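You operate a simulated robot arm through the tools that you are given. There is no shell and no other tool. Be economical: measure what you need, move in short steps, check, and stop when the job is done.

The job below is to be done with a simulated two-armed robot. You get a single attempt, and the scene is never put back.

## Task
Press the loose bale down to the mark on the bale card.
Fine: press tray in, press door shut and latched before you wind the crank; no deeper than the mark; leave the platen there and the straps loose.
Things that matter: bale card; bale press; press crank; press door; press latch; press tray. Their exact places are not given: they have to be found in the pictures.

It is judged by the outcome, as a careful person would: the job done as asked, and still so three seconds after it is handed in. It fails if anything else is knocked over, pushed out of place, dropped, spilled or broken.

## Robot
Two 7-joint arms with fingered hands on one trunk, on a base that drives. Base frame: it is fixed to the floor where the robot stands at the start and does not move with it; the origin is under the middle of the robot, x ahead of it, y to its left, z up. Lengths are in m, angles in rad, forces in N, time in s.
The left shoulder is at the start at [0.07, 0.145, 1.127], the right one opposite. With the tool pointing down near the work surface each hand reaches from about 0.14 to 0.72 m from the robot's upright axis, wherever it stands, measured 20 degrees to its own side. Places, roughly: bale card [0.9, 0.2, 0.5]; bale press [1, 0.2, 0.6]; press crank [0.9, 0.2, 1.1]; press door [0.7, 0.2, 0.8]; press latch [1, 0, 0.8]; press tray [0.8, 0.1, 0.6]. Payload 3.5 kg a hand.
The tool frame of a hand sits at the grasp point between the pads (the TCP): z along the fingers, y along the line on which they close. The tips reach 0.025 m beyond it. Largest opening 0.088 m; the body of the gripper starts 0.029 m behind the TCP. The gripper is a hand of 4 fingers: y runs from the thumb to the fingers, the wrist lies at [-0.013, -0.097, -0.162] in the tool frame.
Orientation is that of the tool frame in the base frame, as a unit quaternion [x, y, z, w]. With the fingers straight down and the wrist toward the robot, the tool's x, y and z point along [0, 1, 0], [1, 0, 0] and [0, 0, -1] of the base frame.

## Interface
- The arms move only by the tool nudge_tool. It takes "left_moves", "right_moves" or both (then of equal length, played together; a hand with none holds still); each is a list that holds one entry, the list of rows, each a list of 6 numbers: the shift along the tool's x, y, z in m, then the turn, a rotation vector about the tool's x, y, z in rad. In form: [[[dx, dy, dz, ax, ay, az], ...]]. A call has 1 to 20 rows; each row is the pose to reach, as a shift and turn from the pose commanded when the call began, along the tool's axes at that moment. Each row takes 0.2 s and may step no farther than 0.05 m and 0.15 rad from the row before; otherwise, the whole call is refused. Where a pose cannot be reached the arm comes as near as it can. A force on the tool above 40 N (or 10 N above the force at the start of the call, whichever is more), or a blocked arm, ends the call early, and 0.2 s more pass. In this call time passes only in rows, and 0.2 s behind the last. The reply holds the time, the measured pose of the TCP, the force on the tool along the base axes, the opening and the grip force, in the units named above and with some noise, with the torque about the TCP (base axes, N m) and any sound that the robot's microphone picked up.
- Cameras (640 x 400 px; columns grow to the right, rows downward): "scene" is now at [0.1442, 0.0049, 1.4588]; the picture's right is [0.06, -1.00, 0.00], its down [-0.44, -0.03, -0.90] and it looks along [0.90, 0.06, -0.44] (base axes); focal length 222 px, centre (320, 200). "left" rides on the left gripper at [-0.064, -0.083, -0.098] in its tool frame; the picture's right is [-0.62, -0.37, 0.69], its down [0.71, -0.63, 0.30] and it looks along [0.32, 0.68, 0.65] (tool axes); focal length 265 px, centre (320, 200). "right" rides on the right gripper at [0.064, -0.083, -0.098] in its tool frame; the picture's right is [-0.62, 0.37, -0.69], its down [-0.71, -0.63, 0.30] and it looks along [-0.32, 0.68, 0.65] (tool axes); focal length 265 px, centre (320, 200).
- grab_frame(camera): a new picture of that camera. The clock stands still meanwhile.
- raise_lower(by): slides the trunk up (or, below 0, down) by that many m; the arms and the scene camera ride with it, the base frame stays. It gives what a move gives, with no picture.
- steer(legs): drives the robot by 1 to 6 legs, each [ahead, left, turn to the left] in m, m and rad, along the robot's own axes; the way and the turn of a leg run together, so that a leg with both is an arc; at most 1.5 m and 3.142 rad a leg. The arms and the cameras ride along, it lands a little off, and it stops where it bumps. It gives what a move gives.
- move_fingers(index, middle, ring, thumb_bend, thumb_turn, hand): sets how far each is bent, from 0 (flat) to 1 (curled in); at 0.3 the hand is open as for a grip, at 0.7 the pads meet at the TCP. One left out holds its place. A second passes; each finger stops where it meets its share of the squeeze, and holds until it gets a number again. It is the only way to open and close the hand. It gives what a move gives, with no picture; readings hold the bend of each and the force on the fingers (four entries, about 0 where the hand has none), thumb and palm. thumb_turn goes from beside the hand (0) to across from the fingers (1), as for a grip.
- pan_tilt(pan, tilt): turns the head with the scene camera to pan (to the left, within 1.501 rad either way) and tilt (down, from -0.506 to 1.204), counted from straight ahead of the robot. It gives what a move gives.
- measure_at(camera, pixels): for up to 12 pixels [column, row] of the newest picture of that camera ("zoom" is the newest enlarged one), the place [x, y, z] in the base frame of the surface seen there, good to about 0.002 m. The clock stands still meanwhile.
- close_up(camera, box): a new picture of the part [left, top, right, bottom] of that camera's present view, enlarged. The clock stands still meanwhile.
- finish_job(): hands the job in; it is judged then, once.

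Go step by step. Measure first, check grasps and placings, and put right what went wrong. The budget is 80 turns and 58 pictures, counting those below and the enlarged ones. Unless the task says otherwise, let go and move clear before handing in, and close with one line.

The tools are called by a JSON object that holds its "name" and its "arguments". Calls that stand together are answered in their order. nudge_tool: Moves the arms, as the interface text tells. Its arguments: {"type":"object","properties":{"left_moves":{"type":"array","items":{"type":"array","items":{"type":"array","items":{"type":"number"}}}},"right_moves":{"type":"array","items":{"type":"array","items":{"type":"array","items":{"type":"number"}}}}},"required":[]} The other tools are called the same way: raise_lower (by) slides the trunk up or down; move_fingers (index, middle, ring, thumb_bend, thumb_turn, hand) moves the fingers one by one; steer (legs) drives the base; pan_tilt (pan, tilt) turns the head that bears the scene camera; grab_frame (camera) takes a picture; measure_at (camera, pixels) gives the place of the surface under pixels of a picture; close_up (camera, box) takes an enlarged picture of a part of a camera's view; finish_job () hands the job in.

At the start:

```text
clock: 0.0
left_position: [0.5116, 0.2303, 1.3451]
left_orientation: [0.707, 0.707, 0.0, 0.0]
left_contact_force: [0.5, 0.5, -0.1]
left_moment: [0.02, -0.01, 0.0]
left_opening: 0.0876
left_gripper_force: 0.1
left_shape: jaw
left_bend: [0.3, 0.3, 0.3, 0.3, 0.98]
left_finger forces: [0.0, 0.0, 0.0, 0.0, 0.0, 0.0]
right_position: [0.5454, -0.1699, 1.4094]
right_orientation: [0.707, 0.707, 0.001, 0.0]
right_contact_force: [-0.9, -0.6, 0.1]
right_moment: [0.02, 0.02, -0.01]
right_opening: 0.0876
right_gripper_force: 0.1
right_shape: jaw
right_bend: [0.3, 0.3, 0.3, 0.3, 0.98]
right_finger forces: [0.1, 0.0, 0.1, 0.1, 0.1, 0.0]
trunk travel left (down, up): [-0.69, 0.15]
robot x, y, heading: [-0.0026, -0.0018, -0.001]
head pan, tilt: [0.061, 0.452]
```

scene: 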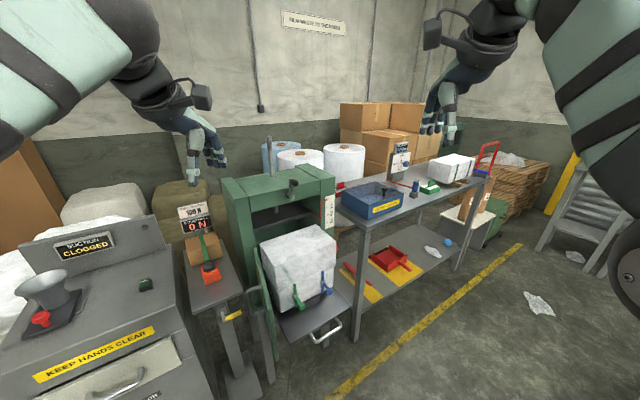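
right: 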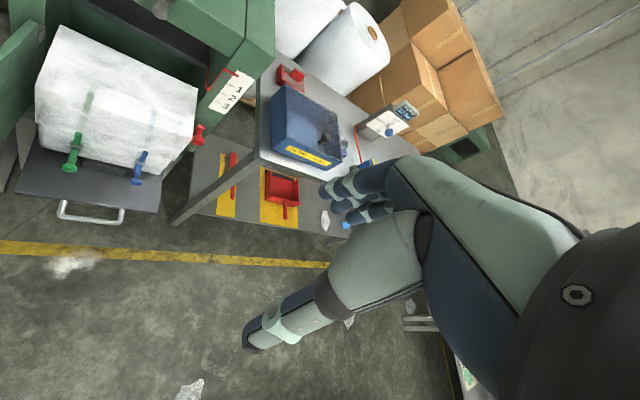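
left: 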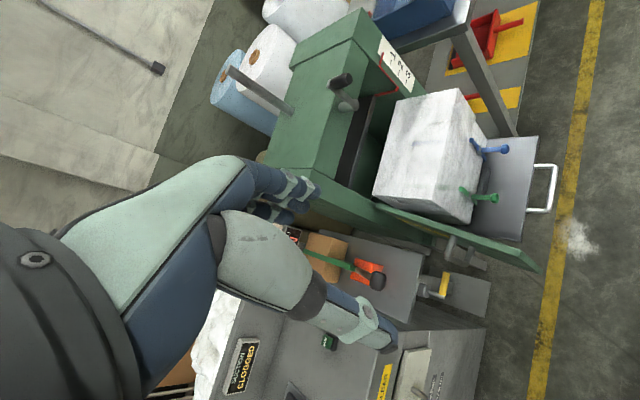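

The scene picture shows the green press at about (285,220), its tray with the bale pulled out, the door open on the left, a scale card at (328,212). I'll enlarge these.

{"name": "close_up", "arguments": {"camera": "scene", "box": [210, 130, 370, 230]}}

{"name": "close_up", "arguments": {"camera": "scene", "box": [210, 220, 370, 400]}}

{"name": "close_up", "arguments": {"camera": "right", "box": [0, 0, 320, 240]}}

{"name": "measure_at", "arguments": {"camera": "scene", "pixels": [[292, 185], [269, 145], [328, 200], [328, 220], [325, 338], [272, 240], [335, 240], [270, 370], [230, 316], [260, 300], [228, 190], [335, 172]]}}

```text
4.00 times, centred on (290, 180) of scene
```

zoom: 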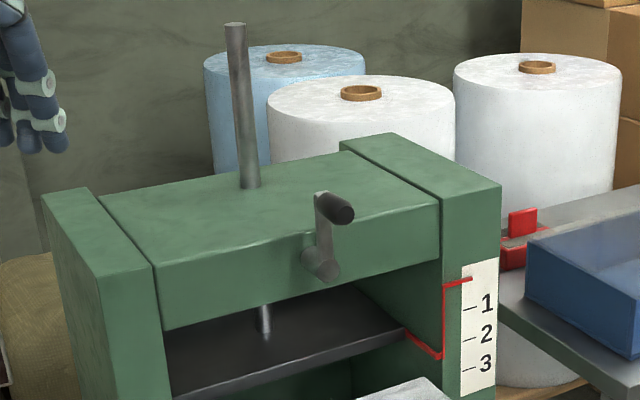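

```text
2.22 times, centred on (290, 310) of scene
```

zoom: 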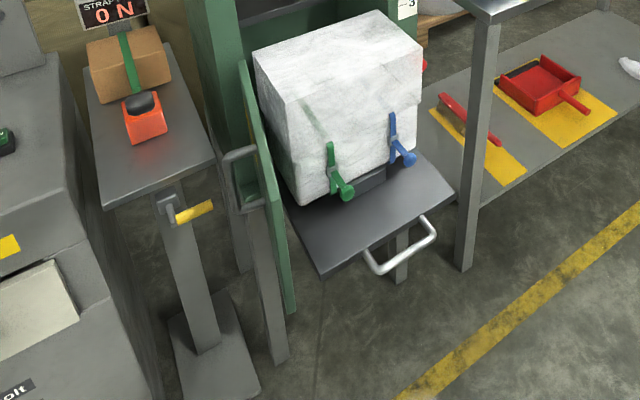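

```text
1.67 times, centred on (160, 120) of right
```

zoom: 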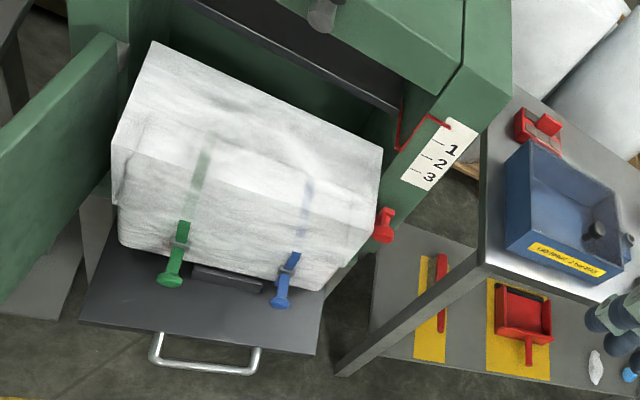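

```text
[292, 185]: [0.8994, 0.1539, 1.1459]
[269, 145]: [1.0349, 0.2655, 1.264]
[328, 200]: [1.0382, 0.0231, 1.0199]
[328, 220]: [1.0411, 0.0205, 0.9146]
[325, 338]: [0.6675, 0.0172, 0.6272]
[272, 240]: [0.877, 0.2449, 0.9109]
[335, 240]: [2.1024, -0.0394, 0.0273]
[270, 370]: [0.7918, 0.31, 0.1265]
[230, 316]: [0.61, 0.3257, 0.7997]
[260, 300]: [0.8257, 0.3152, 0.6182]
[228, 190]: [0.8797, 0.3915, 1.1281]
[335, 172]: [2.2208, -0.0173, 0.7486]
```

The scale 1-2-3 with a red pointer is on the right post; the bale card isn't yet seen. I'll look closer at the bale's front and the door/latch.

{"name": "close_up", "arguments": {"camera": "scene", "box": [265, 255, 345, 305]}}

{"name": "close_up", "arguments": {"camera": "left", "box": [300, 0, 580, 280]}}

{"name": "close_up", "arguments": {"camera": "scene", "box": [315, 185, 345, 275]}}

```text
8.00 times, centred on (305, 280) of scene
```

zoom: 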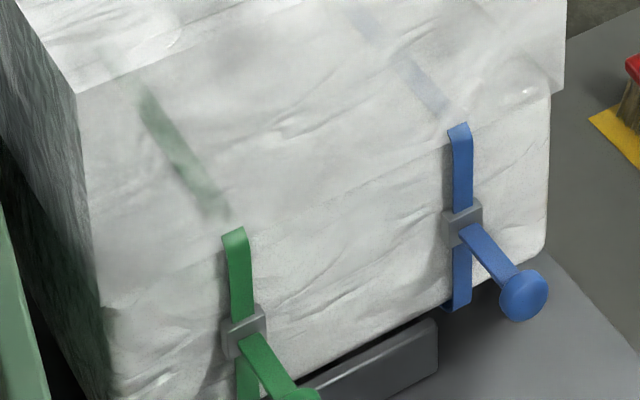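

```text
1.43 times, centred on (440, 140) of left
```

zoom: 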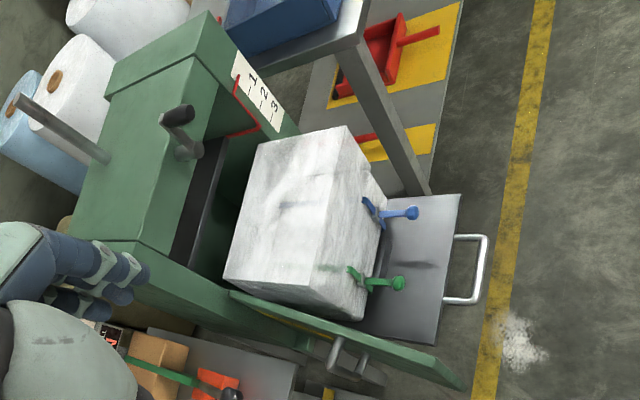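

```text
4.44 times, centred on (330, 230) of scene
```

zoom: 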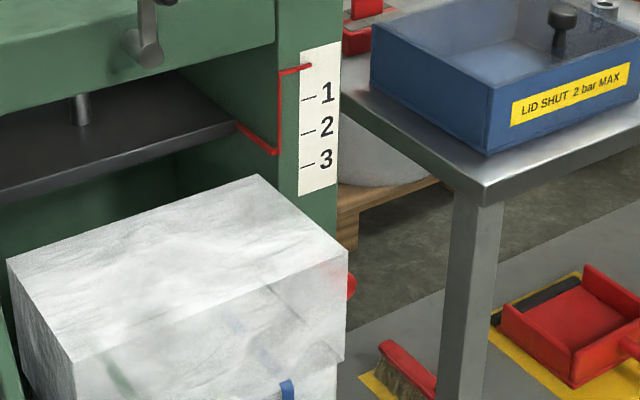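

The card must lie below the tray on the frame (z ≈ 0.5), hidden from this height. I'll back off a little, lower the trunk and look.

{"name": "steer", "arguments": {"legs": [[-0.4, 0, 0]]}}

{"name": "raise_lower", "arguments": {"by": -0.5}}

{"name": "pan_tilt", "arguments": {"pan": 0.15, "tilt": 0.2}}

{"name": "grab_frame", "arguments": {"camera": "scene"}}

```text
clock: 1.7
left_position: [0.3504, 0.3105, 1.3428]
left_orientation: [0.656, 0.755, -0.002, -0.001]
left_contact_force: [-0.5, -0.4, 0.5]
left_moment: [-0.02, 0.0, 0.0]
left_opening: 0.0875
left_gripper_force: 0.0
left_shape: jaw
left_bend: [0.3, 0.3, 0.3, 0.3, 0.98]
left_finger forces: [0.1, 0.1, 0.1, 0.0, 0.0, 0.0]
right_position: [0.4408, -0.0781, 1.4067]
right_orientation: [0.656, 0.755, 0.0, -0.002]
right_contact_force: [0.4, 0.4, -0.8]
right_moment: [0.02, 0.02, -0.01]
right_opening: 0.0876
right_gripper_force: 0.0
right_shape: jaw
right_bend: [0.3, 0.3, 0.3, 0.3, 0.98]
right_finger forces: [0.0, 0.0, 0.0, 0.1, 0.0, 0.1]
trunk travel left (down, up): [-0.69, 0.15]
robot x, y, heading: [-0.1293, 0.0133, 0.144]
head pan, tilt: [0.061, 0.452]
stopped in leg 1: the robot was blocked; the commanded pose is now the measured one
```

```text
refused: -0.5 is not a number from -0.4 to 0.4
```

```text
clock: 2.5
left_position: [0.3464, 0.3151, 1.3449]
left_orientation: [0.655, 0.755, -0.001, -0.001]
left_contact_force: [-1.0, 0.3, 0.7]
left_moment: [-0.03, 0.02, -0.03]
left_opening: 0.0876
left_gripper_force: 0.0
left_shape: jaw
left_bend: [0.3, 0.3, 0.3, 0.3, 0.98]
left_finger forces: [0.0, 0.0, 0.1, 0.0, 0.0, 0.0]
right_position: [0.4376, -0.0749, 1.4096]
right_orientation: [0.655, 0.755, -0.001, 0.0]
right_contact_force: [-0.2, -0.4, 0.2]
right_moment: [0.02, -0.02, 0.02]
right_opening: 0.0877
right_gripper_force: 0.1
right_shape: jaw
right_bend: [0.3, 0.3, 0.3, 0.3, 0.98]
right_finger forces: [0.0, 0.0, 0.0, 0.1, 0.1, 0.0]
trunk travel left (down, up): [-0.69, 0.15]
robot x, y, heading: [-0.1274, 0.0133, 0.136]
head pan, tilt: [0.15, 0.201]
```

```text
48 pictures are left
```

scene: 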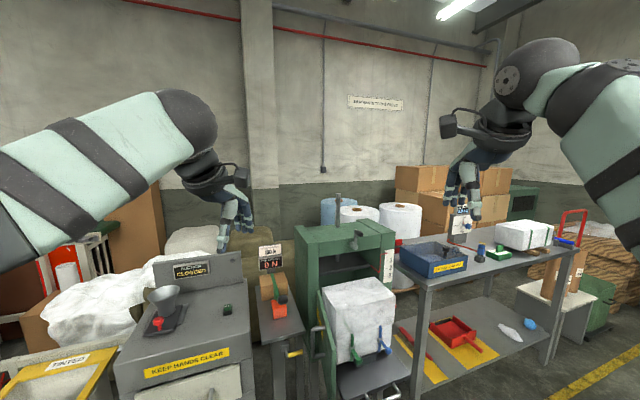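

The base bumped something after 0.13 m and swung by 0.14 rad; I'll straighten slightly forward, then lower the trunk for a look under the tray.

{"name": "steer", "arguments": {"legs": [[0.04, 0, -0.14]]}}

{"name": "raise_lower", "arguments": {"by": -0.3}}

{"name": "pan_tilt", "arguments": {"pan": 0.15, "tilt": 0.5}}

{"name": "grab_frame", "arguments": {"camera": "scene"}}

{"name": "pan_tilt", "arguments": {"pan": 1.4, "tilt": 0.9}}

{"name": "grab_frame", "arguments": {"camera": "scene"}}

```text
clock: 3.5
left_position: [0.4192, 0.2493, 1.3461]
left_orientation: [0.706, 0.708, 0.0, 0.001]
left_contact_force: [0.1, 0.5, 0.3]
left_moment: [0.01, 0.01, 0.01]
left_opening: 0.0876
left_gripper_force: 0.1
left_shape: jaw
left_bend: [0.3, 0.3, 0.3, 0.3, 0.98]
left_finger forces: [0.1, 0.0, 0.0, 0.0, 0.0, 0.0]
right_position: [0.4547, -0.1499, 1.411]
right_orientation: [0.707, 0.707, 0.002, 0.002]
right_contact_force: [0.3, 0.5, 1.0]
right_moment: [0.02, -0.02, 0.01]
right_opening: 0.0877
right_gripper_force: 0.0
right_shape: jaw
right_bend: [0.3, 0.3, 0.3, 0.3, 0.98]
right_finger forces: [0.1, 0.0, 0.0, 0.1, 0.1, 0.0]
trunk travel left (down, up): [-0.69, 0.15]
robot x, y, heading: [-0.0872, 0.0173, -0.001]
head pan, tilt: [0.15, 0.201]
```

```text
clock: 6.5
left_position: [0.4233, 0.2469, 1.0447]
left_orientation: [0.707, 0.708, 0.0, 0.0]
left_contact_force: [-1.4, 0.1, -0.5]
left_moment: [0.02, 0.03, 0.01]
left_opening: 0.0876
left_gripper_force: 0.0
left_shape: jaw
left_bend: [0.3, 0.3, 0.3, 0.3, 0.98]
left_finger forces: [0.1, 0.0, 0.1, 0.0, 0.0, 0.0]
right_position: [0.458, -0.1521, 1.1094]
right_orientation: [0.706, 0.708, 0.0, 0.0]
right_contact_force: [0.2, -0.5, -0.7]
right_moment: [0.01, 0.0, 0.05]
right_opening: 0.0879
right_gripper_force: 0.0
right_shape: jaw
right_bend: [0.3, 0.3, 0.3, 0.3, 0.98]
right_finger forces: [0.1, 0.0, 0.1, 0.0, 0.1, 0.0]
trunk travel left (down, up): [-0.39, 0.45]
robot x, y, heading: [-0.0879, 0.0186, 0.001]
head pan, tilt: [0.15, 0.201]
```

```text
clock: 7.3
left_position: [0.4244, 0.2468, 1.0445]
left_orientation: [0.706, 0.708, -0.001, 0.0]
left_contact_force: [0.3, 0.3, -0.1]
left_moment: [0.01, -0.01, -0.01]
left_opening: 0.0876
left_gripper_force: 0.1
left_shape: jaw
left_bend: [0.3, 0.3, 0.3, 0.3, 0.98]
left_finger forces: [0.0, 0.0, 0.0, 0.1, 0.0, 0.0]
right_position: [0.4591, -0.1514, 1.1093]
right_orientation: [0.707, 0.708, 0.001, -0.001]
right_contact_force: [0.4, -0.1, -1.0]
right_moment: [0.01, 0.0, 0.0]
right_opening: 0.0878
right_gripper_force: 0.2
right_shape: jaw
right_bend: [0.3, 0.3, 0.3, 0.3, 0.98]
right_finger forces: [0.0, 0.0, 0.0, 0.1, 0.1, 0.1]
trunk travel left (down, up): [-0.39, 0.45]
robot x, y, heading: [-0.0911, 0.016, 0.003]
head pan, tilt: [0.15, 0.499]
```

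```text
47 pictures are left
```

scene: 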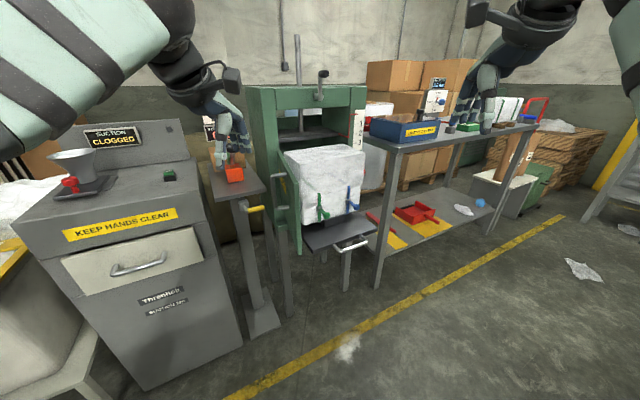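

```text
clock: 8.7
left_position: [0.4231, 0.2476, 1.045]
left_orientation: [0.707, 0.707, 0.0, 0.0]
left_contact_force: [0.3, 0.1, -0.1]
left_moment: [-0.03, -0.02, -0.01]
left_opening: 0.0878
left_gripper_force: 0.1
left_shape: jaw
left_bend: [0.3, 0.3, 0.3, 0.3, 0.98]
left_finger forces: [0.0, 0.0, 0.1, 0.0, 0.0, 0.1]
right_position: [0.4583, -0.1517, 1.1104]
right_orientation: [0.706, 0.708, 0.0, -0.001]
right_contact_force: [-0.5, -0.8, -0.2]
right_moment: [-0.03, 0.02, 0.0]
right_opening: 0.0877
right_gripper_force: 0.1
right_shape: jaw
right_bend: [0.3, 0.3, 0.3, 0.3, 0.98]
right_finger forces: [0.1, 0.0, 0.1, 0.0, 0.0, 0.0]
trunk travel left (down, up): [-0.39, 0.45]
robot x, y, heading: [-0.0916, 0.0184, -0.0]
head pan, tilt: [1.4, 0.901]
```

```text
46 pictures are left
```

scene: 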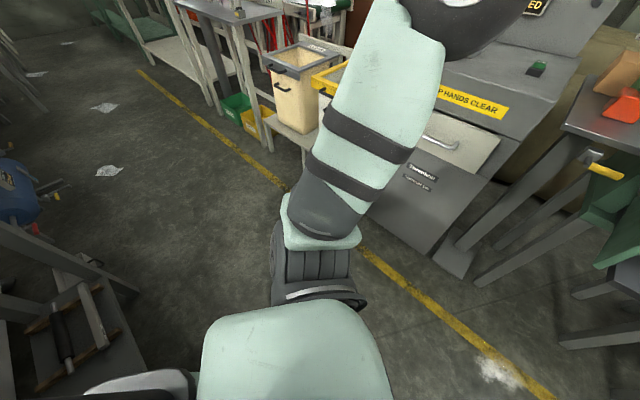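

Behind is a rack-like thing, so I won't back up further. I'll lower more and look at the press's lower front.

{"name": "raise_lower", "arguments": {"by": -0.25}}

{"name": "pan_tilt", "arguments": {"pan": 0.15, "tilt": 0.3}}

{"name": "grab_frame", "arguments": {"camera": "scene"}}

{"name": "close_up", "arguments": {"camera": "scene", "box": [230, 100, 390, 300]}}

```text
clock: 11.3
left_position: [0.424, 0.2466, 0.7961]
left_orientation: [0.706, 0.708, 0.0, -0.001]
left_contact_force: [0.0, 1.0, 0.1]
left_moment: [-0.04, 0.0, 0.02]
left_opening: 0.0878
left_gripper_force: 0.1
left_shape: jaw
left_bend: [0.3, 0.3, 0.3, 0.3, 0.98]
left_finger forces: [0.0, 0.0, 0.0, 0.1, 0.0, 0.0]
right_position: [0.4582, -0.1525, 0.8585]
right_orientation: [0.706, 0.708, 0.001, -0.001]
right_contact_force: [0.2, -0.4, 0.1]
right_moment: [0.02, -0.03, -0.06]
right_opening: 0.0879
right_gripper_force: 0.1
right_shape: jaw
right_bend: [0.3, 0.3, 0.3, 0.3, 0.98]
right_finger forces: [0.0, 0.1, 0.1, 0.0, 0.0, 0.1]
trunk travel left (down, up): [-0.14, 0.7]
robot x, y, heading: [-0.0866, 0.0125, 0.001]
head pan, tilt: [1.4, 0.901]
```

```text
clock: 12.8
left_position: [0.4227, 0.2477, 0.7951]
left_orientation: [0.707, 0.707, 0.0, 0.0]
left_contact_force: [1.1, -0.8, 0.4]
left_moment: [-0.01, -0.01, 0.01]
left_opening: 0.0876
left_gripper_force: 0.0
left_shape: jaw
left_bend: [0.3, 0.3, 0.3, 0.3, 0.98]
left_finger forces: [0.0, 0.0, 0.1, 0.0, 0.0, 0.0]
right_position: [0.4587, -0.1523, 0.8595]
right_orientation: [0.706, 0.708, 0.001, -0.001]
right_contact_force: [0.5, 0.4, -0.2]
right_moment: [0.02, 0.02, -0.01]
right_opening: 0.0876
right_gripper_force: 0.0
right_shape: jaw
right_bend: [0.3, 0.3, 0.3, 0.3, 0.98]
right_finger forces: [0.0, 0.0, 0.2, 0.0, 0.0, 0.0]
trunk travel left (down, up): [-0.14, 0.7]
robot x, y, heading: [-0.0871, 0.0134, -0.0]
head pan, tilt: [0.15, 0.3]
```

```text
45 pictures are left
```

scene: 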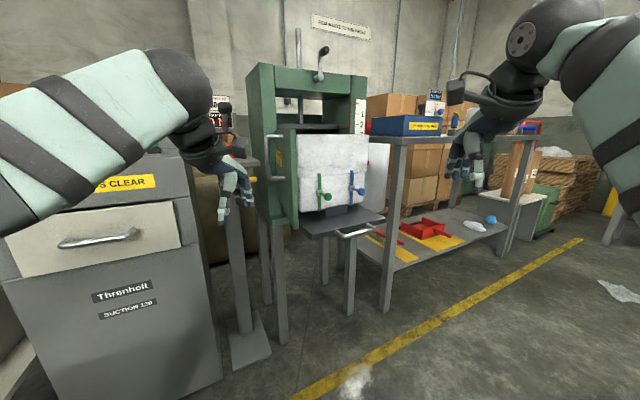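

```text
2.00 times, centred on (310, 200) of scene
```

zoom: 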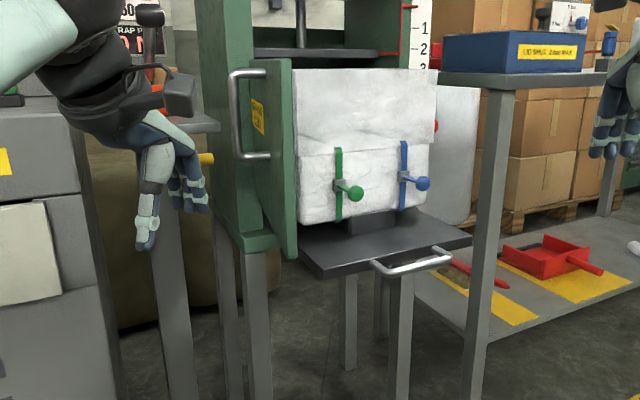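

There's a yellow label on the door's inner face near (279,158) and a dark block under the bale (355,218); zoom on both.

{"name": "close_up", "arguments": {"camera": "scene", "box": [262, 140, 302, 170]}}

{"name": "close_up", "arguments": {"camera": "scene", "box": [310, 165, 400, 250]}}

{"name": "measure_at", "arguments": {"camera": "scene", "pixels": [[279, 158], [350, 218], [335, 180], [354, 234], [264, 180], [248, 153], [278, 190], [366, 162], [297, 192], [340, 145]]}}

```text
13.33 times, centred on (282, 155) of scene
```

zoom: 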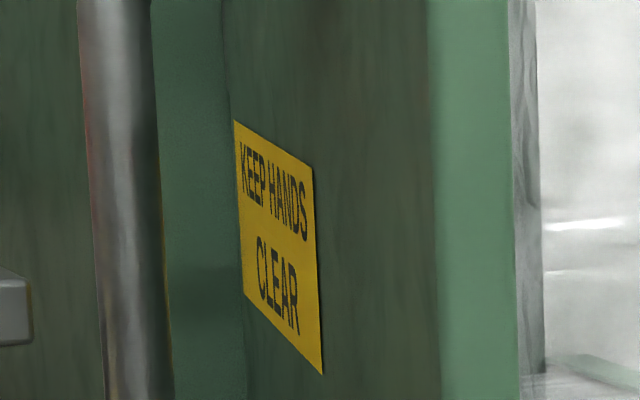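

```text
4.71 times, centred on (355, 208) of scene
```

zoom: 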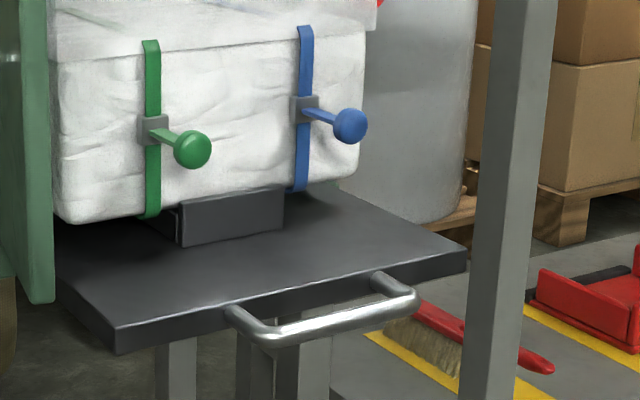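

```text
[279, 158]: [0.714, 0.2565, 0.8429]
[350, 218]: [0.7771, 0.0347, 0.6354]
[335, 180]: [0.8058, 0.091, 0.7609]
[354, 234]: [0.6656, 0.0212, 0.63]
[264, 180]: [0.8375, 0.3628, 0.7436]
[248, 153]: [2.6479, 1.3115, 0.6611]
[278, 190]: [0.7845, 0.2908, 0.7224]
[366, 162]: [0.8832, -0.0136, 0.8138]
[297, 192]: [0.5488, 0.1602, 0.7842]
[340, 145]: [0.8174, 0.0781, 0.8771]
```

The positions are rounded, so the card sits at z 0.45–0.55 just behind the tray's shadow line. I'll lower by another 0.13 and look.

{"name": "raise_lower", "arguments": {"by": -0.135}}

{"name": "close_up", "arguments": {"camera": "scene", "box": [230, 120, 390, 240]}}

```text
clock: 14.4
left_position: [0.4235, 0.2474, 0.6604]
left_orientation: [0.706, 0.708, 0.0, 0.0]
left_contact_force: [-0.4, 0.2, -0.6]
left_moment: [0.01, 0.07, 0.03]
left_opening: 0.0875
left_gripper_force: 0.1
left_shape: jaw
left_bend: [0.3, 0.3, 0.3, 0.3, 0.98]
left_finger forces: [0.0, 0.1, 0.1, 0.1, 0.0, 0.1]
right_position: [0.4576, -0.1516, 0.724]
right_orientation: [0.707, 0.707, 0.0, 0.0]
right_contact_force: [-0.2, 0.1, 0.7]
right_moment: [0.04, -0.04, 0.01]
right_opening: 0.0879
right_gripper_force: 0.1
right_shape: jaw
right_bend: [0.3, 0.3, 0.3, 0.3, 0.98]
right_finger forces: [0.0, 0.0, 0.0, 0.0, 0.0, 0.0]
trunk travel left (down, up): [-0.005, 0.835]
robot x, y, heading: [-0.0857, 0.014, 0.003]
head pan, tilt: [0.15, 0.3]
```

```text
3.33 times, centred on (310, 180) of scene
```

zoom: 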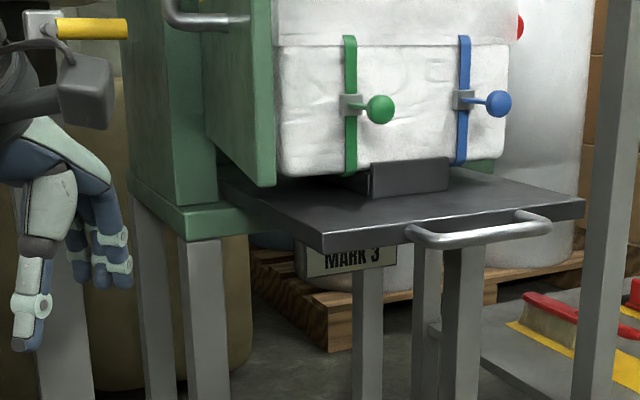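

The card reads "MARK 3" (zoom 350,258). Now I'll measure the geometry from this view.

{"name": "measure_at", "arguments": {"camera": "zoom", "pixels": [[328, 238], [580, 203], [415, 232], [480, 237], [545, 222], [285, 150], [505, 140], [385, 110], [500, 103], [380, 180], [440, 178], [270, 160]]}}

{"name": "measure_at", "arguments": {"camera": "zoom", "pixels": [[255, 180], [160, 190], [200, 225], [225, 25], [180, 20], [215, 145], [521, 27], [350, 258], [95, 28], [50, 25], [600, 100], [245, 20]]}}

```text
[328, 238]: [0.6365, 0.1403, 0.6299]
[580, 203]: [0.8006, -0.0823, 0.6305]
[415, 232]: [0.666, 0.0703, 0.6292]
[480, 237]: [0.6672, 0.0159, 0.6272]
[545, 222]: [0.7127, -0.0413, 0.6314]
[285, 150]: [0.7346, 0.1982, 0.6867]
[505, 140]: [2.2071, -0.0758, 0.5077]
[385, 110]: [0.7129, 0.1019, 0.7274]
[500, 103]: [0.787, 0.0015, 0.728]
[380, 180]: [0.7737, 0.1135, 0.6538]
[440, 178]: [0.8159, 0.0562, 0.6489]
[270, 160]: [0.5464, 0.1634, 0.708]
```

```text
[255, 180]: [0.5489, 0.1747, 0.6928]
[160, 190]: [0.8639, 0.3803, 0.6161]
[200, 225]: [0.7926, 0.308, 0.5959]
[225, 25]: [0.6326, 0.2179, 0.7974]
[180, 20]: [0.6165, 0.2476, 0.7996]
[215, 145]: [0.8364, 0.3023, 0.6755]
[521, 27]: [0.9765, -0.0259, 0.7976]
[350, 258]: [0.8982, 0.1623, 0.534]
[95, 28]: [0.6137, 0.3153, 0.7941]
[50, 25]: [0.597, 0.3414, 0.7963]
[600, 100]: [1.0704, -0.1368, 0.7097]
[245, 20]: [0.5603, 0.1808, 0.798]
```

Geometry: the press front faces along about (-0.805,-0.593), the tray sticks out ~0.25 m, door open ~102°, latch knob at (0.98,-0.03,0.80). I'll raise the trunk and move to stand square in front of the press.

{"name": "raise_lower", "arguments": {"by": 0.4}}

{"name": "raise_lower", "arguments": {"by": 0.28}}

{"name": "steer", "arguments": {"legs": [[0.1, 0, 0], [0, 0, 0.635], [0.1, -0.41, 0]]}}

{"name": "pan_tilt", "arguments": {"pan": 0.0, "tilt": 0.7}}

{"name": "grab_frame", "arguments": {"camera": "scene"}}

```text
clock: 18.2
left_position: [0.4234, 0.2477, 1.0598]
left_orientation: [0.707, 0.707, 0.0, 0.0]
left_contact_force: [-0.1, -0.4, 0.2]
left_moment: [-0.01, 0.0, -0.01]
left_opening: 0.088
left_gripper_force: 0.0
left_shape: jaw
left_bend: [0.3, 0.3, 0.3, 0.3, 0.98]
left_finger forces: [0.0, 0.0, 0.0, 0.0, 0.0, 0.0]
right_position: [0.4604, -0.1513, 1.1231]
right_orientation: [0.706, 0.708, 0.001, 0.0]
right_contact_force: [0.1, 0.3, 0.0]
right_moment: [-0.02, 0.01, 0.0]
right_opening: 0.0878
right_gripper_force: 0.0
right_shape: jaw
right_bend: [0.3, 0.3, 0.3, 0.3, 0.98]
right_finger forces: [0.0, 0.0, 0.0, 0.0, 0.0, 0.0]
trunk travel left (down, up): [-0.405, 0.435]
robot x, y, heading: [-0.0832, 0.014, -0.001]
head pan, tilt: [0.15, 0.3]
```

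```text
clock: 21.0
left_position: [0.4234, 0.2473, 1.3412]
left_orientation: [0.706, 0.708, 0.0, 0.0]
left_contact_force: [0.4, 1.0, 0.2]
left_moment: [-0.03, 0.03, 0.03]
left_opening: 0.0876
left_gripper_force: 0.0
left_shape: jaw
left_bend: [0.3, 0.3, 0.3, 0.3, 0.98]
left_finger forces: [0.0, 0.0, 0.0, 0.1, 0.1, 0.0]
right_position: [0.4587, -0.1521, 1.4031]
right_orientation: [0.706, 0.708, 0.001, -0.001]
right_contact_force: [0.2, 0.1, -0.1]
right_moment: [-0.02, 0.01, -0.03]
right_opening: 0.0878
right_gripper_force: 0.0
right_shape: jaw
right_bend: [0.3, 0.3, 0.3, 0.3, 0.98]
right_finger forces: [0.1, 0.0, 0.1, 0.0, 0.1, 0.0]
trunk travel left (down, up): [-0.685, 0.155]
robot x, y, heading: [-0.0875, 0.0168, 0.003]
head pan, tilt: [0.15, 0.3]
```

```text
clock: 26.1
left_position: [0.6072, 0.2412, 1.3397]
left_orientation: [0.448, 0.894, -0.001, -0.001]
left_contact_force: [0.2, 0.6, -0.2]
left_moment: [-0.02, -0.02, -0.01]
left_opening: 0.0878
left_gripper_force: 0.2
left_shape: jaw
left_bend: [0.3, 0.3, 0.3, 0.3, 0.98]
left_finger forces: [0.1, 0.0, 0.0, 0.0, 0.0, 0.0]
right_position: [0.8724, -0.0595, 1.4041]
right_orientation: [0.449, 0.893, 0.0, 0.001]
right_contact_force: [-0.1, -0.3, 0.3]
right_moment: [-0.01, 0.0, -0.02]
right_opening: 0.0879
right_gripper_force: 0.1
right_shape: jaw
right_bend: [0.3, 0.3, 0.3, 0.3, 0.98]
right_finger forces: [0.0, 0.1, 0.1, 0.0, 0.1, 0.1]
trunk travel left (down, up): [-0.685, 0.155]
robot x, y, heading: [0.3365, -0.2526, 0.644]
head pan, tilt: [0.15, 0.3]
```

```text
clock: 27.0
left_position: [0.6094, 0.2386, 1.3397]
left_orientation: [0.449, 0.894, 0.001, 0.0]
left_contact_force: [-0.1, -0.7, 0.8]
left_moment: [-0.01, -0.02, 0.0]
left_opening: 0.0877
left_gripper_force: 0.1
left_shape: jaw
left_bend: [0.3, 0.3, 0.3, 0.3, 0.98]
left_finger forces: [0.0, 0.0, 0.0, 0.1, 0.0, 0.0]
right_position: [0.8749, -0.0601, 1.4037]
right_orientation: [0.449, 0.894, 0.001, -0.001]
right_contact_force: [-0.1, 0.5, -0.4]
right_moment: [0.0, 0.01, -0.03]
right_opening: 0.0876
right_gripper_force: 0.1
right_shape: jaw
right_bend: [0.3, 0.3, 0.3, 0.3, 0.98]
right_finger forces: [0.0, 0.0, 0.0, 0.0, 0.1, 0.0]
trunk travel left (down, up): [-0.685, 0.155]
robot x, y, heading: [0.3356, -0.2524, 0.641]
head pan, tilt: [0.0, 0.7]
```

```text
40 pictures are left
```

scene: 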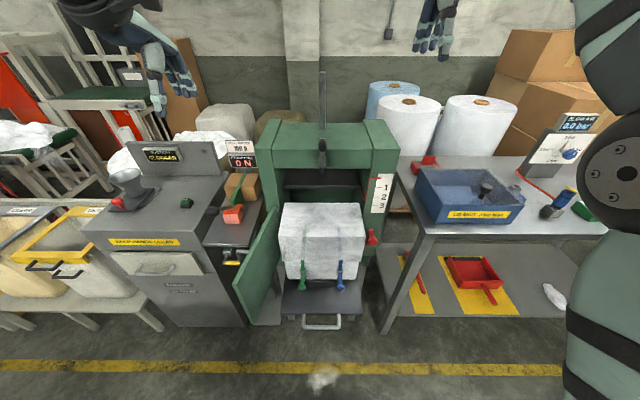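

Now square to the press. Measure tray handle, door corners, latch, crank, scale marks.

{"name": "close_up", "arguments": {"camera": "scene", "box": [230, 110, 430, 340]}}

{"name": "measure_at", "arguments": {"camera": "scene", "pixels": [[322, 327], [305, 318], [338, 320], [279, 208], [234, 284], [237, 322], [372, 238], [374, 176], [376, 215], [322, 150], [396, 330], [232, 262]]}}

```text
1.74 times, centred on (330, 225) of scene
```

zoom: 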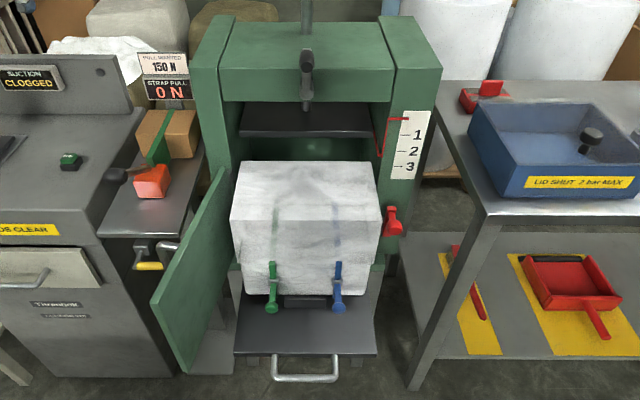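

```text
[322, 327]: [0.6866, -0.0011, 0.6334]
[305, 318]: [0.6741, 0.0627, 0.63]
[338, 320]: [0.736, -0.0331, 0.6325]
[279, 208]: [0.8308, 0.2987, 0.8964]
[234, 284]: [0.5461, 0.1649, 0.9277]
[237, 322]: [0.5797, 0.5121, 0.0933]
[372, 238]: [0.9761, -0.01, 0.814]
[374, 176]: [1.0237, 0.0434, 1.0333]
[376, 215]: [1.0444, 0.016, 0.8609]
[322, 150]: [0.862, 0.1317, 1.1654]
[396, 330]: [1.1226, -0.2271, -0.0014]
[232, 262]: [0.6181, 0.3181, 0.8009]
```

Tray handle bar at (0.687,-0.001,0.633). I'll bring the right hand, fingers down, in front of it: back and left first, then down.

{"name": "nudge_tool", "arguments": {"right_moves": [[[0.026, -0.036, 0, 0, 0, 0], [0.053, -0.073, 0, 0, 0, 0], [0.08, -0.11, 0, 0, 0, 0], [0.106, -0.146, 0, 0, 0, 0], [0.133, -0.183, 0, 0, 0, 0], [0.159, -0.219, 0, 0, 0, 0], [0.159, -0.219, 0.05, 0, 0, 0], [0.159, -0.219, 0.1, 0, 0, 0], [0.159, -0.219, 0.15, 0, 0, 0], [0.159, -0.219, 0.2, 0, 0, 0], [0.159, -0.219, 0.25, 0, 0, 0], [0.159, -0.219, 0.3, 0, 0, 0], [0.159, -0.219, 0.35, 0, 0, 0], [0.159, -0.219, 0.4, 0, 0, 0], [0.159, -0.219, 0.45, 0, 0, 0], [0.159, -0.219, 0.5, 0, 0, 0], [0.159, -0.219, 0.55, 0, 0, 0], [0.159, -0.219, 0.6, 0, 0, 0], [0.159, -0.219, 0.64, 0, 0, 0]]]}}

{"name": "grab_frame", "arguments": {"camera": "scene"}}

```text
clock: 31.0
left_position: [0.6082, 0.2395, 1.3405]
left_orientation: [0.449, 0.894, 0.0, 0.0]
left_contact_force: [0.4, -0.1, -0.1]
left_moment: [-0.03, 0.01, -0.01]
left_opening: 0.0875
left_gripper_force: 0.0
left_shape: jaw
left_bend: [0.3, 0.3, 0.3, 0.3, 0.98]
left_finger forces: [0.0, 0.1, 0.1, 0.0, 0.0, 0.1]
right_position: [0.6141, 0.0354, 1.3443]
right_orientation: [0.451, 0.892, 0.005, -0.01]
right_contact_force: [0.0, 0.3, 0.1]
right_moment: [0.02, -0.01, 0.02]
right_opening: 0.0879
right_gripper_force: 0.0
right_shape: jaw
right_bend: [0.3, 0.3, 0.3, 0.3, 0.98]
right_finger forces: [0.1, 0.0, 0.1, 0.1, 0.0, 0.0]
right hand out of reach, approached as far as the arm can: row 5, 6, 7, 8, 9, 10, 11, 12, 13, 14, 15, 16, 17, 18, 19
trunk travel left (down, up): [-0.685, 0.155]
robot x, y, heading: [0.3373, -0.25, 0.638]
head pan, tilt: [0.0, 0.7]
```

```text
38 pictures are left
```

scene: 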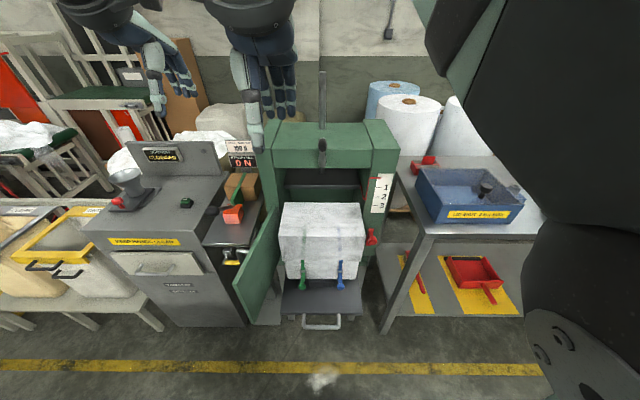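

Too close to the body at that height. I'll go back out to the right, descend there in front of the latch, then come in low.

{"name": "nudge_tool", "arguments": {"right_moves": [[[-0.045, 0.02, 0, 0, 0, 0], [-0.09, 0.04, 0, 0, 0, 0], [-0.135, 0.06, 0, 0, 0, 0], [-0.18, 0.08, 0, 0, 0, 0], [-0.21, 0.1, 0, 0, 0, 0], [-0.21, 0.1, 0.05, 0, 0, 0], [-0.21, 0.1, 0.1, 0, 0, 0], [-0.21, 0.1, 0.15, 0, 0, 0], [-0.21, 0.1, 0.2, 0, 0, 0], [-0.21, 0.1, 0.25, 0, 0, 0], [-0.21, 0.1, 0.3, 0, 0, 0], [-0.21, 0.1, 0.35, 0, 0, 0], [-0.21, 0.1, 0.4, 0, 0, 0], [-0.21, 0.1, 0.45, 0, 0, 0], [-0.21, 0.1, 0.5, 0, 0, 0], [-0.21, 0.08, 0.54, 0, 0, 0]]]}}

```text
clock: 34.4
left_position: [0.6092, 0.2397, 1.3395]
left_orientation: [0.449, 0.894, 0.0, 0.0]
left_contact_force: [0.5, 0.1, 0.5]
left_moment: [-0.01, 0.0, 0.02]
left_opening: 0.0877
left_gripper_force: 0.0
left_shape: jaw
left_bend: [0.3, 0.3, 0.3, 0.3, 0.98]
left_finger forces: [0.0, 0.1, 0.0, 0.0, 0.0, 0.0]
right_position: [0.8046, -0.0907, 0.7916]
right_orientation: [0.449, 0.893, 0.001, 0.001]
right_contact_force: [-0.6, 0.2, -0.5]
right_moment: [0.0, 0.03, -0.01]
right_opening: 0.0876
right_gripper_force: 0.0
right_shape: jaw
right_bend: [0.3, 0.3, 0.3, 0.3, 0.98]
right_finger forces: [0.0, 0.0, 0.1, 0.0, 0.0, 0.0]
right hand out of reach, approached as far as the arm can: row 1, 2, 3, 7, 8, 9
trunk travel left (down, up): [-0.685, 0.155]
robot x, y, heading: [0.3354, -0.2506, 0.64]
head pan, tilt: [0.0, 0.7]
```

{"name": "nudge_tool", "arguments": {"right_moves": [[[0, -0.05, 0, 0, 0, 0], [0, -0.1, 0, 0, 0, 0], [0.0, -0.147, 0, 0, 0, 0], [0.05, -0.147, 0, 0, 0, 0], [0.1, -0.147, 0, 0, 0, 0], [0.142, -0.147, 0, 0, 0, 0], [0.142, -0.147, 0.05, 0, 0, 0], [0.142, -0.147, 0.1, 0, 0, 0], [0.142, -0.147, 0.165, 0, 0, 0]]]}}

```text
refused: row 9 steps farther than a row can; nothing moved
```

{"name": "nudge_tool", "arguments": {"right_moves": [[[0, -0.05, 0, 0, 0, 0], [0, -0.1, 0, 0, 0, 0], [0.0, -0.147, 0, 0, 0, 0], [0.05, -0.147, 0, 0, 0, 0], [0.1, -0.147, 0, 0, 0, 0], [0.142, -0.147, 0, 0, 0, 0], [0.142, -0.147, 0.05, 0, 0, 0], [0.142, -0.147, 0.1, 0, 0, 0], [0.142, -0.147, 0.14, 0, 0, 0], [0.142, -0.147, 0.165, 0, 0, 0]]]}}

{"name": "close_up", "arguments": {"camera": "scene", "box": [210, 200, 430, 380]}}

```text
clock: 36.6
left_position: [0.6089, 0.2388, 1.34]
left_orientation: [0.449, 0.894, 0.0, 0.0]
left_contact_force: [-0.2, 0.0, 0.7]
left_moment: [0.0, -0.01, 0.02]
left_opening: 0.0875
left_gripper_force: 0.0
left_shape: jaw
left_bend: [0.3, 0.3, 0.3, 0.3, 0.98]
left_finger forces: [0.0, 0.0, 0.0, 0.1, 0.0, 0.1]
right_position: [0.6017, -0.0652, 0.6249]
right_orientation: [0.449, 0.894, 0.0, 0.0]
right_contact_force: [-0.8, -0.7, 0.2]
right_moment: [0.0, 0.03, 0.05]
right_opening: 0.088
right_gripper_force: 0.0
right_shape: jaw
right_bend: [0.3, 0.3, 0.3, 0.3, 0.98]
right_finger forces: [0.1, 0.0, 0.0, 0.0, 0.0, 0.0]
right hand out of reach, approached as far as the arm can: row 3
trunk travel left (down, up): [-0.685, 0.155]
robot x, y, heading: [0.3296, -0.2521, 0.642]
head pan, tilt: [0.0, 0.7]
```

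```text
2.22 times, centred on (320, 290) of scene
```

zoom: 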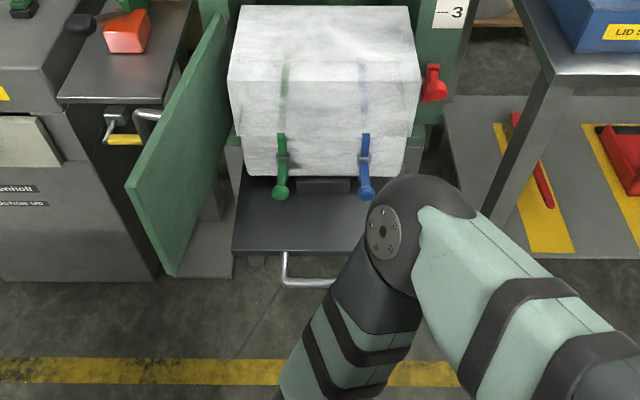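

{"name": "measure_at", "arguments": {"camera": "zoom", "pixels": [[385, 235], [370, 290], [420, 180], [460, 200], [322, 184], [418, 122], [365, 190]]}}

```text
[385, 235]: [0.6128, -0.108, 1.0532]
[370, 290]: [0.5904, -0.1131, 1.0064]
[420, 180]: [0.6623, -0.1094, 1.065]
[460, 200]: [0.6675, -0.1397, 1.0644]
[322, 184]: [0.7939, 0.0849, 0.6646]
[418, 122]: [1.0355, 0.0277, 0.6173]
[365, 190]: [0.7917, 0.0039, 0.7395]
```

The elbow is high (z 1.05), clear of the bale; the hand is in front of the handle. Push forward.

{"name": "nudge_tool", "arguments": {"right_moves": [[[0, 0.03, 0, 0, 0, 0], [0, 0.06, 0, 0, 0, 0], [0, 0.08, 0, 0, 0, 0], [0, 0.1, 0, 0, 0, 0], [0, 0.12, 0, 0, 0, 0], [0, 0.14, 0, 0, 0, 0]]]}}

{"name": "close_up", "arguments": {"camera": "scene", "box": [210, 200, 430, 380]}}

```text
clock: 38.0
left_position: [0.6087, 0.2399, 1.3387]
left_orientation: [0.448, 0.894, 0.0, 0.0]
left_contact_force: [-0.1, -0.3, -0.3]
left_moment: [-0.01, 0.03, 0.0]
left_opening: 0.0877
left_gripper_force: 0.2
left_shape: jaw
left_bend: [0.3, 0.3, 0.3, 0.3, 0.98]
left_finger forces: [0.1, 0.0, 0.0, 0.1, 0.1, 0.0]
right_position: [0.715, 0.02, 0.6269]
right_orientation: [0.448, 0.894, 0.001, 0.0]
right_contact_force: [-0.4, 0.6, -1.2]
right_moment: [0.0, 0.03, 0.0]
right_opening: 0.0878
right_gripper_force: 0.0
right_shape: jaw
right_bend: [0.3, 0.3, 0.3, 0.3, 0.98]
right_finger forces: [0.0, 0.1, 0.0, 0.0, 0.0, 0.1]
trunk travel left (down, up): [-0.685, 0.155]
robot x, y, heading: [0.3361, -0.2503, 0.643]
head pan, tilt: [0.0, 0.7]
```

```text
2.22 times, centred on (320, 290) of scene
```

zoom: 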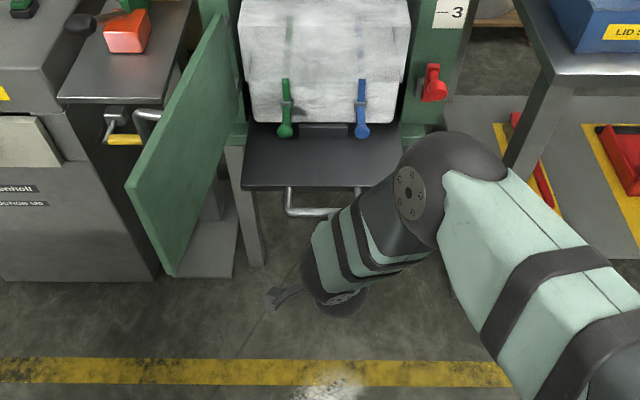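

The tray slides in smoothly (front edge now at zoom row 185). Keep pushing until it stops.

{"name": "nudge_tool", "arguments": {"right_moves": [[[0, 0.02, 0, 0, 0, 0], [0, 0.04, 0, 0, 0, 0], [0, 0.06, 0, 0, 0, 0], [0, 0.08, 0, 0, 0, 0], [0, 0.1, 0, 0, 0, 0], [0, 0.12, 0, 0, 0, 0], [0, 0.14, 0, 0, 0, 0], [0, 0.16, 0, 0, 0, 0], [0, 0.175, 0, 0, 0, 0]]]}}

{"name": "close_up", "arguments": {"camera": "scene", "box": [210, 180, 430, 360]}}

```text
clock: 39.8
left_position: [0.6025, 0.2348, 1.3431]
left_orientation: [0.449, 0.894, 0.001, 0.002]
left_contact_force: [0.5, -0.1, -0.1]
left_moment: [0.01, 0.0, 0.01]
left_opening: 0.0877
left_gripper_force: 0.0
left_shape: jaw
left_bend: [0.3, 0.3, 0.3, 0.3, 0.98]
left_finger forces: [0.1, 0.0, 0.0, 0.0, 0.1, 0.1]
right_position: [0.8128, 0.097, 0.6205]
right_orientation: [0.448, 0.894, -0.011, -0.007]
right_contact_force: [-21.0, -18.3, 8.4]
right_moment: [0.32, -0.48, -0.47]
right_opening: 0.0832
right_gripper_force: 0.1
right_shape: jaw
right_bend: [0.3, 0.42, 0.34, 0.3, 0.98]
right_finger forces: [0.0, 22.8, 5.5, 0.1, 0.1, 0.0]
right hand out of reach, approached as far as the arm can: row 8, 9
trunk travel left (down, up): [-0.685, 0.155]
robot x, y, heading: [0.336, -0.2519, 0.641]
head pan, tilt: [0.0, 0.7]
stopped in row 9 (right hand): the force on the tool passed its limit at 45 N (the readings are from after the stop); the commanded pose is now the measured one
```

```text
2.22 times, centred on (320, 270) of scene
```

zoom: 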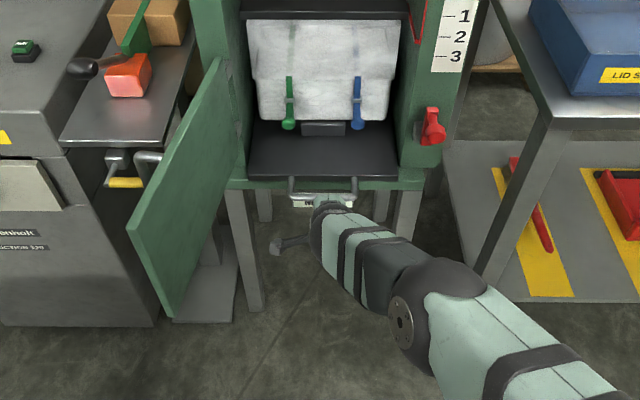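

The tray hit its stop (45 N) with its front flush with the frame sill. Back the right hand off, to the right and up.

{"name": "nudge_tool", "arguments": {"right_moves": [[[0, -0.05, 0, 0, 0, 0], [0, -0.1, 0, 0, 0, 0], [0, -0.15, 0, 0, 0, 0], [-0.05, -0.17, 0, 0, 0, 0], [-0.1, -0.18, 0, 0, 0, 0], [-0.15, -0.18, -0.03, 0, 0, 0], [-0.18, -0.18, -0.06, 0, 0, 0], [-0.2, -0.18, -0.1, 0, 0, 0]]]}}

{"name": "grab_frame", "arguments": {"camera": "scene"}}

{"name": "close_up", "arguments": {"camera": "scene", "box": [350, 160, 430, 270]}}

```text
refused: row 4 steps farther than a row can; nothing moved
```

```text
34 pictures are left
```

scene: 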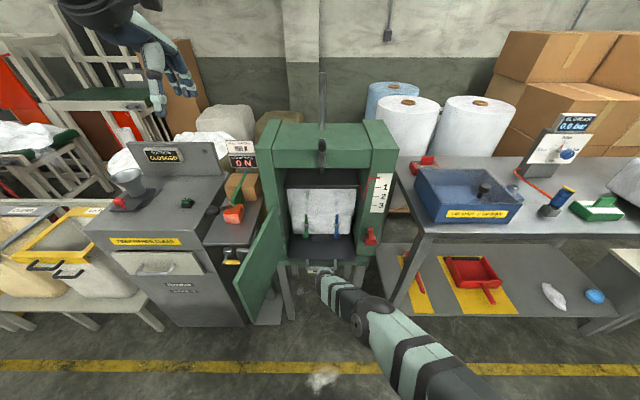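

```text
3.64 times, centred on (390, 215) of scene
```

zoom: 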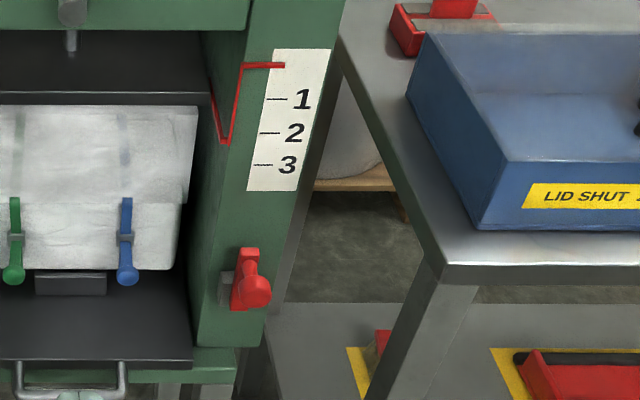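

{"name": "measure_at", "arguments": {"camera": "zoom", "pixels": [[275, 66], [283, 99], [278, 133], [272, 165], [248, 255], [258, 290], [240, 300], [222, 290], [246, 272], [215, 330], [130, 365], [228, 140]]}}

{"name": "nudge_tool", "arguments": {"right_moves": [[[0, -0.05, 0, 0, 0, 0], [0, -0.1, 0, 0, 0, 0], [0, -0.15, 0, 0, 0, 0], [-0.045, -0.17, 0, 0, 0, 0], [-0.09, -0.18, 0, 0, 0, 0], [-0.13, -0.18, -0.02, 0, 0, 0], [-0.17, -0.18, -0.05, 0, 0, 0], [-0.2, -0.18, -0.08, 0, 0, 0]]]}}

{"name": "measure_at", "arguments": {"camera": "scene", "pixels": [[278, 214], [278, 230], [235, 285], [252, 315], [265, 318], [245, 268], [208, 243], [246, 243], [230, 262], [225, 250], [212, 212], [234, 225]]}}

```text
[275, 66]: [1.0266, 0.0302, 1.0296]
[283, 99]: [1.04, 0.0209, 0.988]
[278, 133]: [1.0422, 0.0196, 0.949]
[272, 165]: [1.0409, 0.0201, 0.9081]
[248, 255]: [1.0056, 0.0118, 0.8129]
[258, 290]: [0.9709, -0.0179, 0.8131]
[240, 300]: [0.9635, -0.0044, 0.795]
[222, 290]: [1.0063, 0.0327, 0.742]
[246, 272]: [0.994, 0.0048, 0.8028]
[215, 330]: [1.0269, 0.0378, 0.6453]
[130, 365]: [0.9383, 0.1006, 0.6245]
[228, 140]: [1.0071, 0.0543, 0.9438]
```

```text
clock: 41.6
left_position: [0.6081, 0.2384, 1.3411]
left_orientation: [0.448, 0.894, 0.001, -0.001]
left_contact_force: [-0.2, -0.1, -0.6]
left_moment: [-0.01, -0.03, 0.01]
left_opening: 0.0878
left_gripper_force: 0.1
left_shape: jaw
left_bend: [0.3, 0.3, 0.3, 0.3, 0.98]
left_finger forces: [0.0, 0.0, 0.0, 0.0, 0.0, 0.0]
right_position: [0.7961, -0.1677, 0.707]
right_orientation: [0.446, 0.895, -0.006, -0.004]
right_contact_force: [0.0, 0.2, -0.9]
right_moment: [0.03, -0.02, 0.0]
right_opening: 0.0875
right_gripper_force: 0.0
right_shape: jaw
right_bend: [0.3, 0.3, 0.3, 0.3, 0.98]
right_finger forces: [0.1, 0.1, 0.0, 0.0, 0.0, 0.1]
trunk travel left (down, up): [-0.685, 0.155]
robot x, y, heading: [0.3341, -0.2495, 0.641]
head pan, tilt: [0.0, 0.7]
```

```text
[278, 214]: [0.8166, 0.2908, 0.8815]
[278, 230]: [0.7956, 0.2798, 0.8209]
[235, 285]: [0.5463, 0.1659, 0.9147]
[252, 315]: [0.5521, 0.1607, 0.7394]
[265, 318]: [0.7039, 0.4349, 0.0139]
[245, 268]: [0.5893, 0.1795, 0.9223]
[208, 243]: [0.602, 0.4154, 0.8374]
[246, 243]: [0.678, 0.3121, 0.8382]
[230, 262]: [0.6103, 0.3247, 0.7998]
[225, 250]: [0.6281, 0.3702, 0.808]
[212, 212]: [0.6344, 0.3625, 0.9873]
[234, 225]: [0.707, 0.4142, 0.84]
```

Marks: 1 at z 0.988, 2 at 0.949, 3 at 0.908; pointer at 1.030. Now bring the left hand down on the outer side of the open door's free edge.

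{"name": "nudge_tool", "arguments": {"left_moves": [[[0.02, -0.03, 0.0, 0, 0, 0], [0.04, -0.06, 0.02, 0, 0, 0], [0.054, -0.086, 0.05, 0, 0, 0], [0.054, -0.086, 0.1, 0, 0, 0], [0.054, -0.086, 0.15, 0, 0, 0], [0.054, -0.086, 0.2, 0, 0, 0], [0.054, -0.086, 0.25, 0, 0, 0], [0.054, -0.086, 0.3, 0, 0, 0], [0.054, -0.086, 0.35, 0, 0, 0], [0.054, -0.086, 0.4, 0, 0, 0]]]}}

{"name": "close_up", "arguments": {"camera": "scene", "box": [160, 120, 420, 340]}}

```text
clock: 43.8
left_position: [0.5069, 0.2306, 0.9398]
left_orientation: [0.448, 0.894, -0.001, 0.0]
left_contact_force: [0.1, -0.2, 0.1]
left_moment: [-0.01, -0.02, -0.01]
left_opening: 0.0875
left_gripper_force: 0.0
left_shape: jaw
left_bend: [0.3, 0.3, 0.3, 0.3, 0.98]
left_finger forces: [0.1, 0.1, 0.0, 0.1, 0.0, 0.1]
left hand out of reach, approached as far as the arm can: row 3
right_position: [0.7952, -0.1667, 0.7044]
right_orientation: [0.448, 0.894, -0.007, -0.004]
right_contact_force: [0.1, 0.0, 0.7]
right_moment: [-0.01, 0.01, -0.02]
right_opening: 0.0877
right_gripper_force: 0.1
right_shape: jaw
right_bend: [0.3, 0.3, 0.3, 0.3, 0.98]
right_finger forces: [0.0, 0.1, 0.0, 0.1, 0.0, 0.1]
trunk travel left (down, up): [-0.685, 0.155]
robot x, y, heading: [0.3345, -0.2523, 0.64]
head pan, tilt: [0.0, 0.7]
```

```text
1.82 times, centred on (290, 230) of scene
```

zoom: 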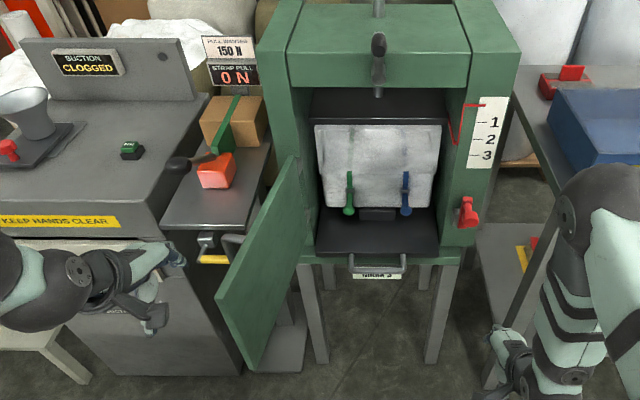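

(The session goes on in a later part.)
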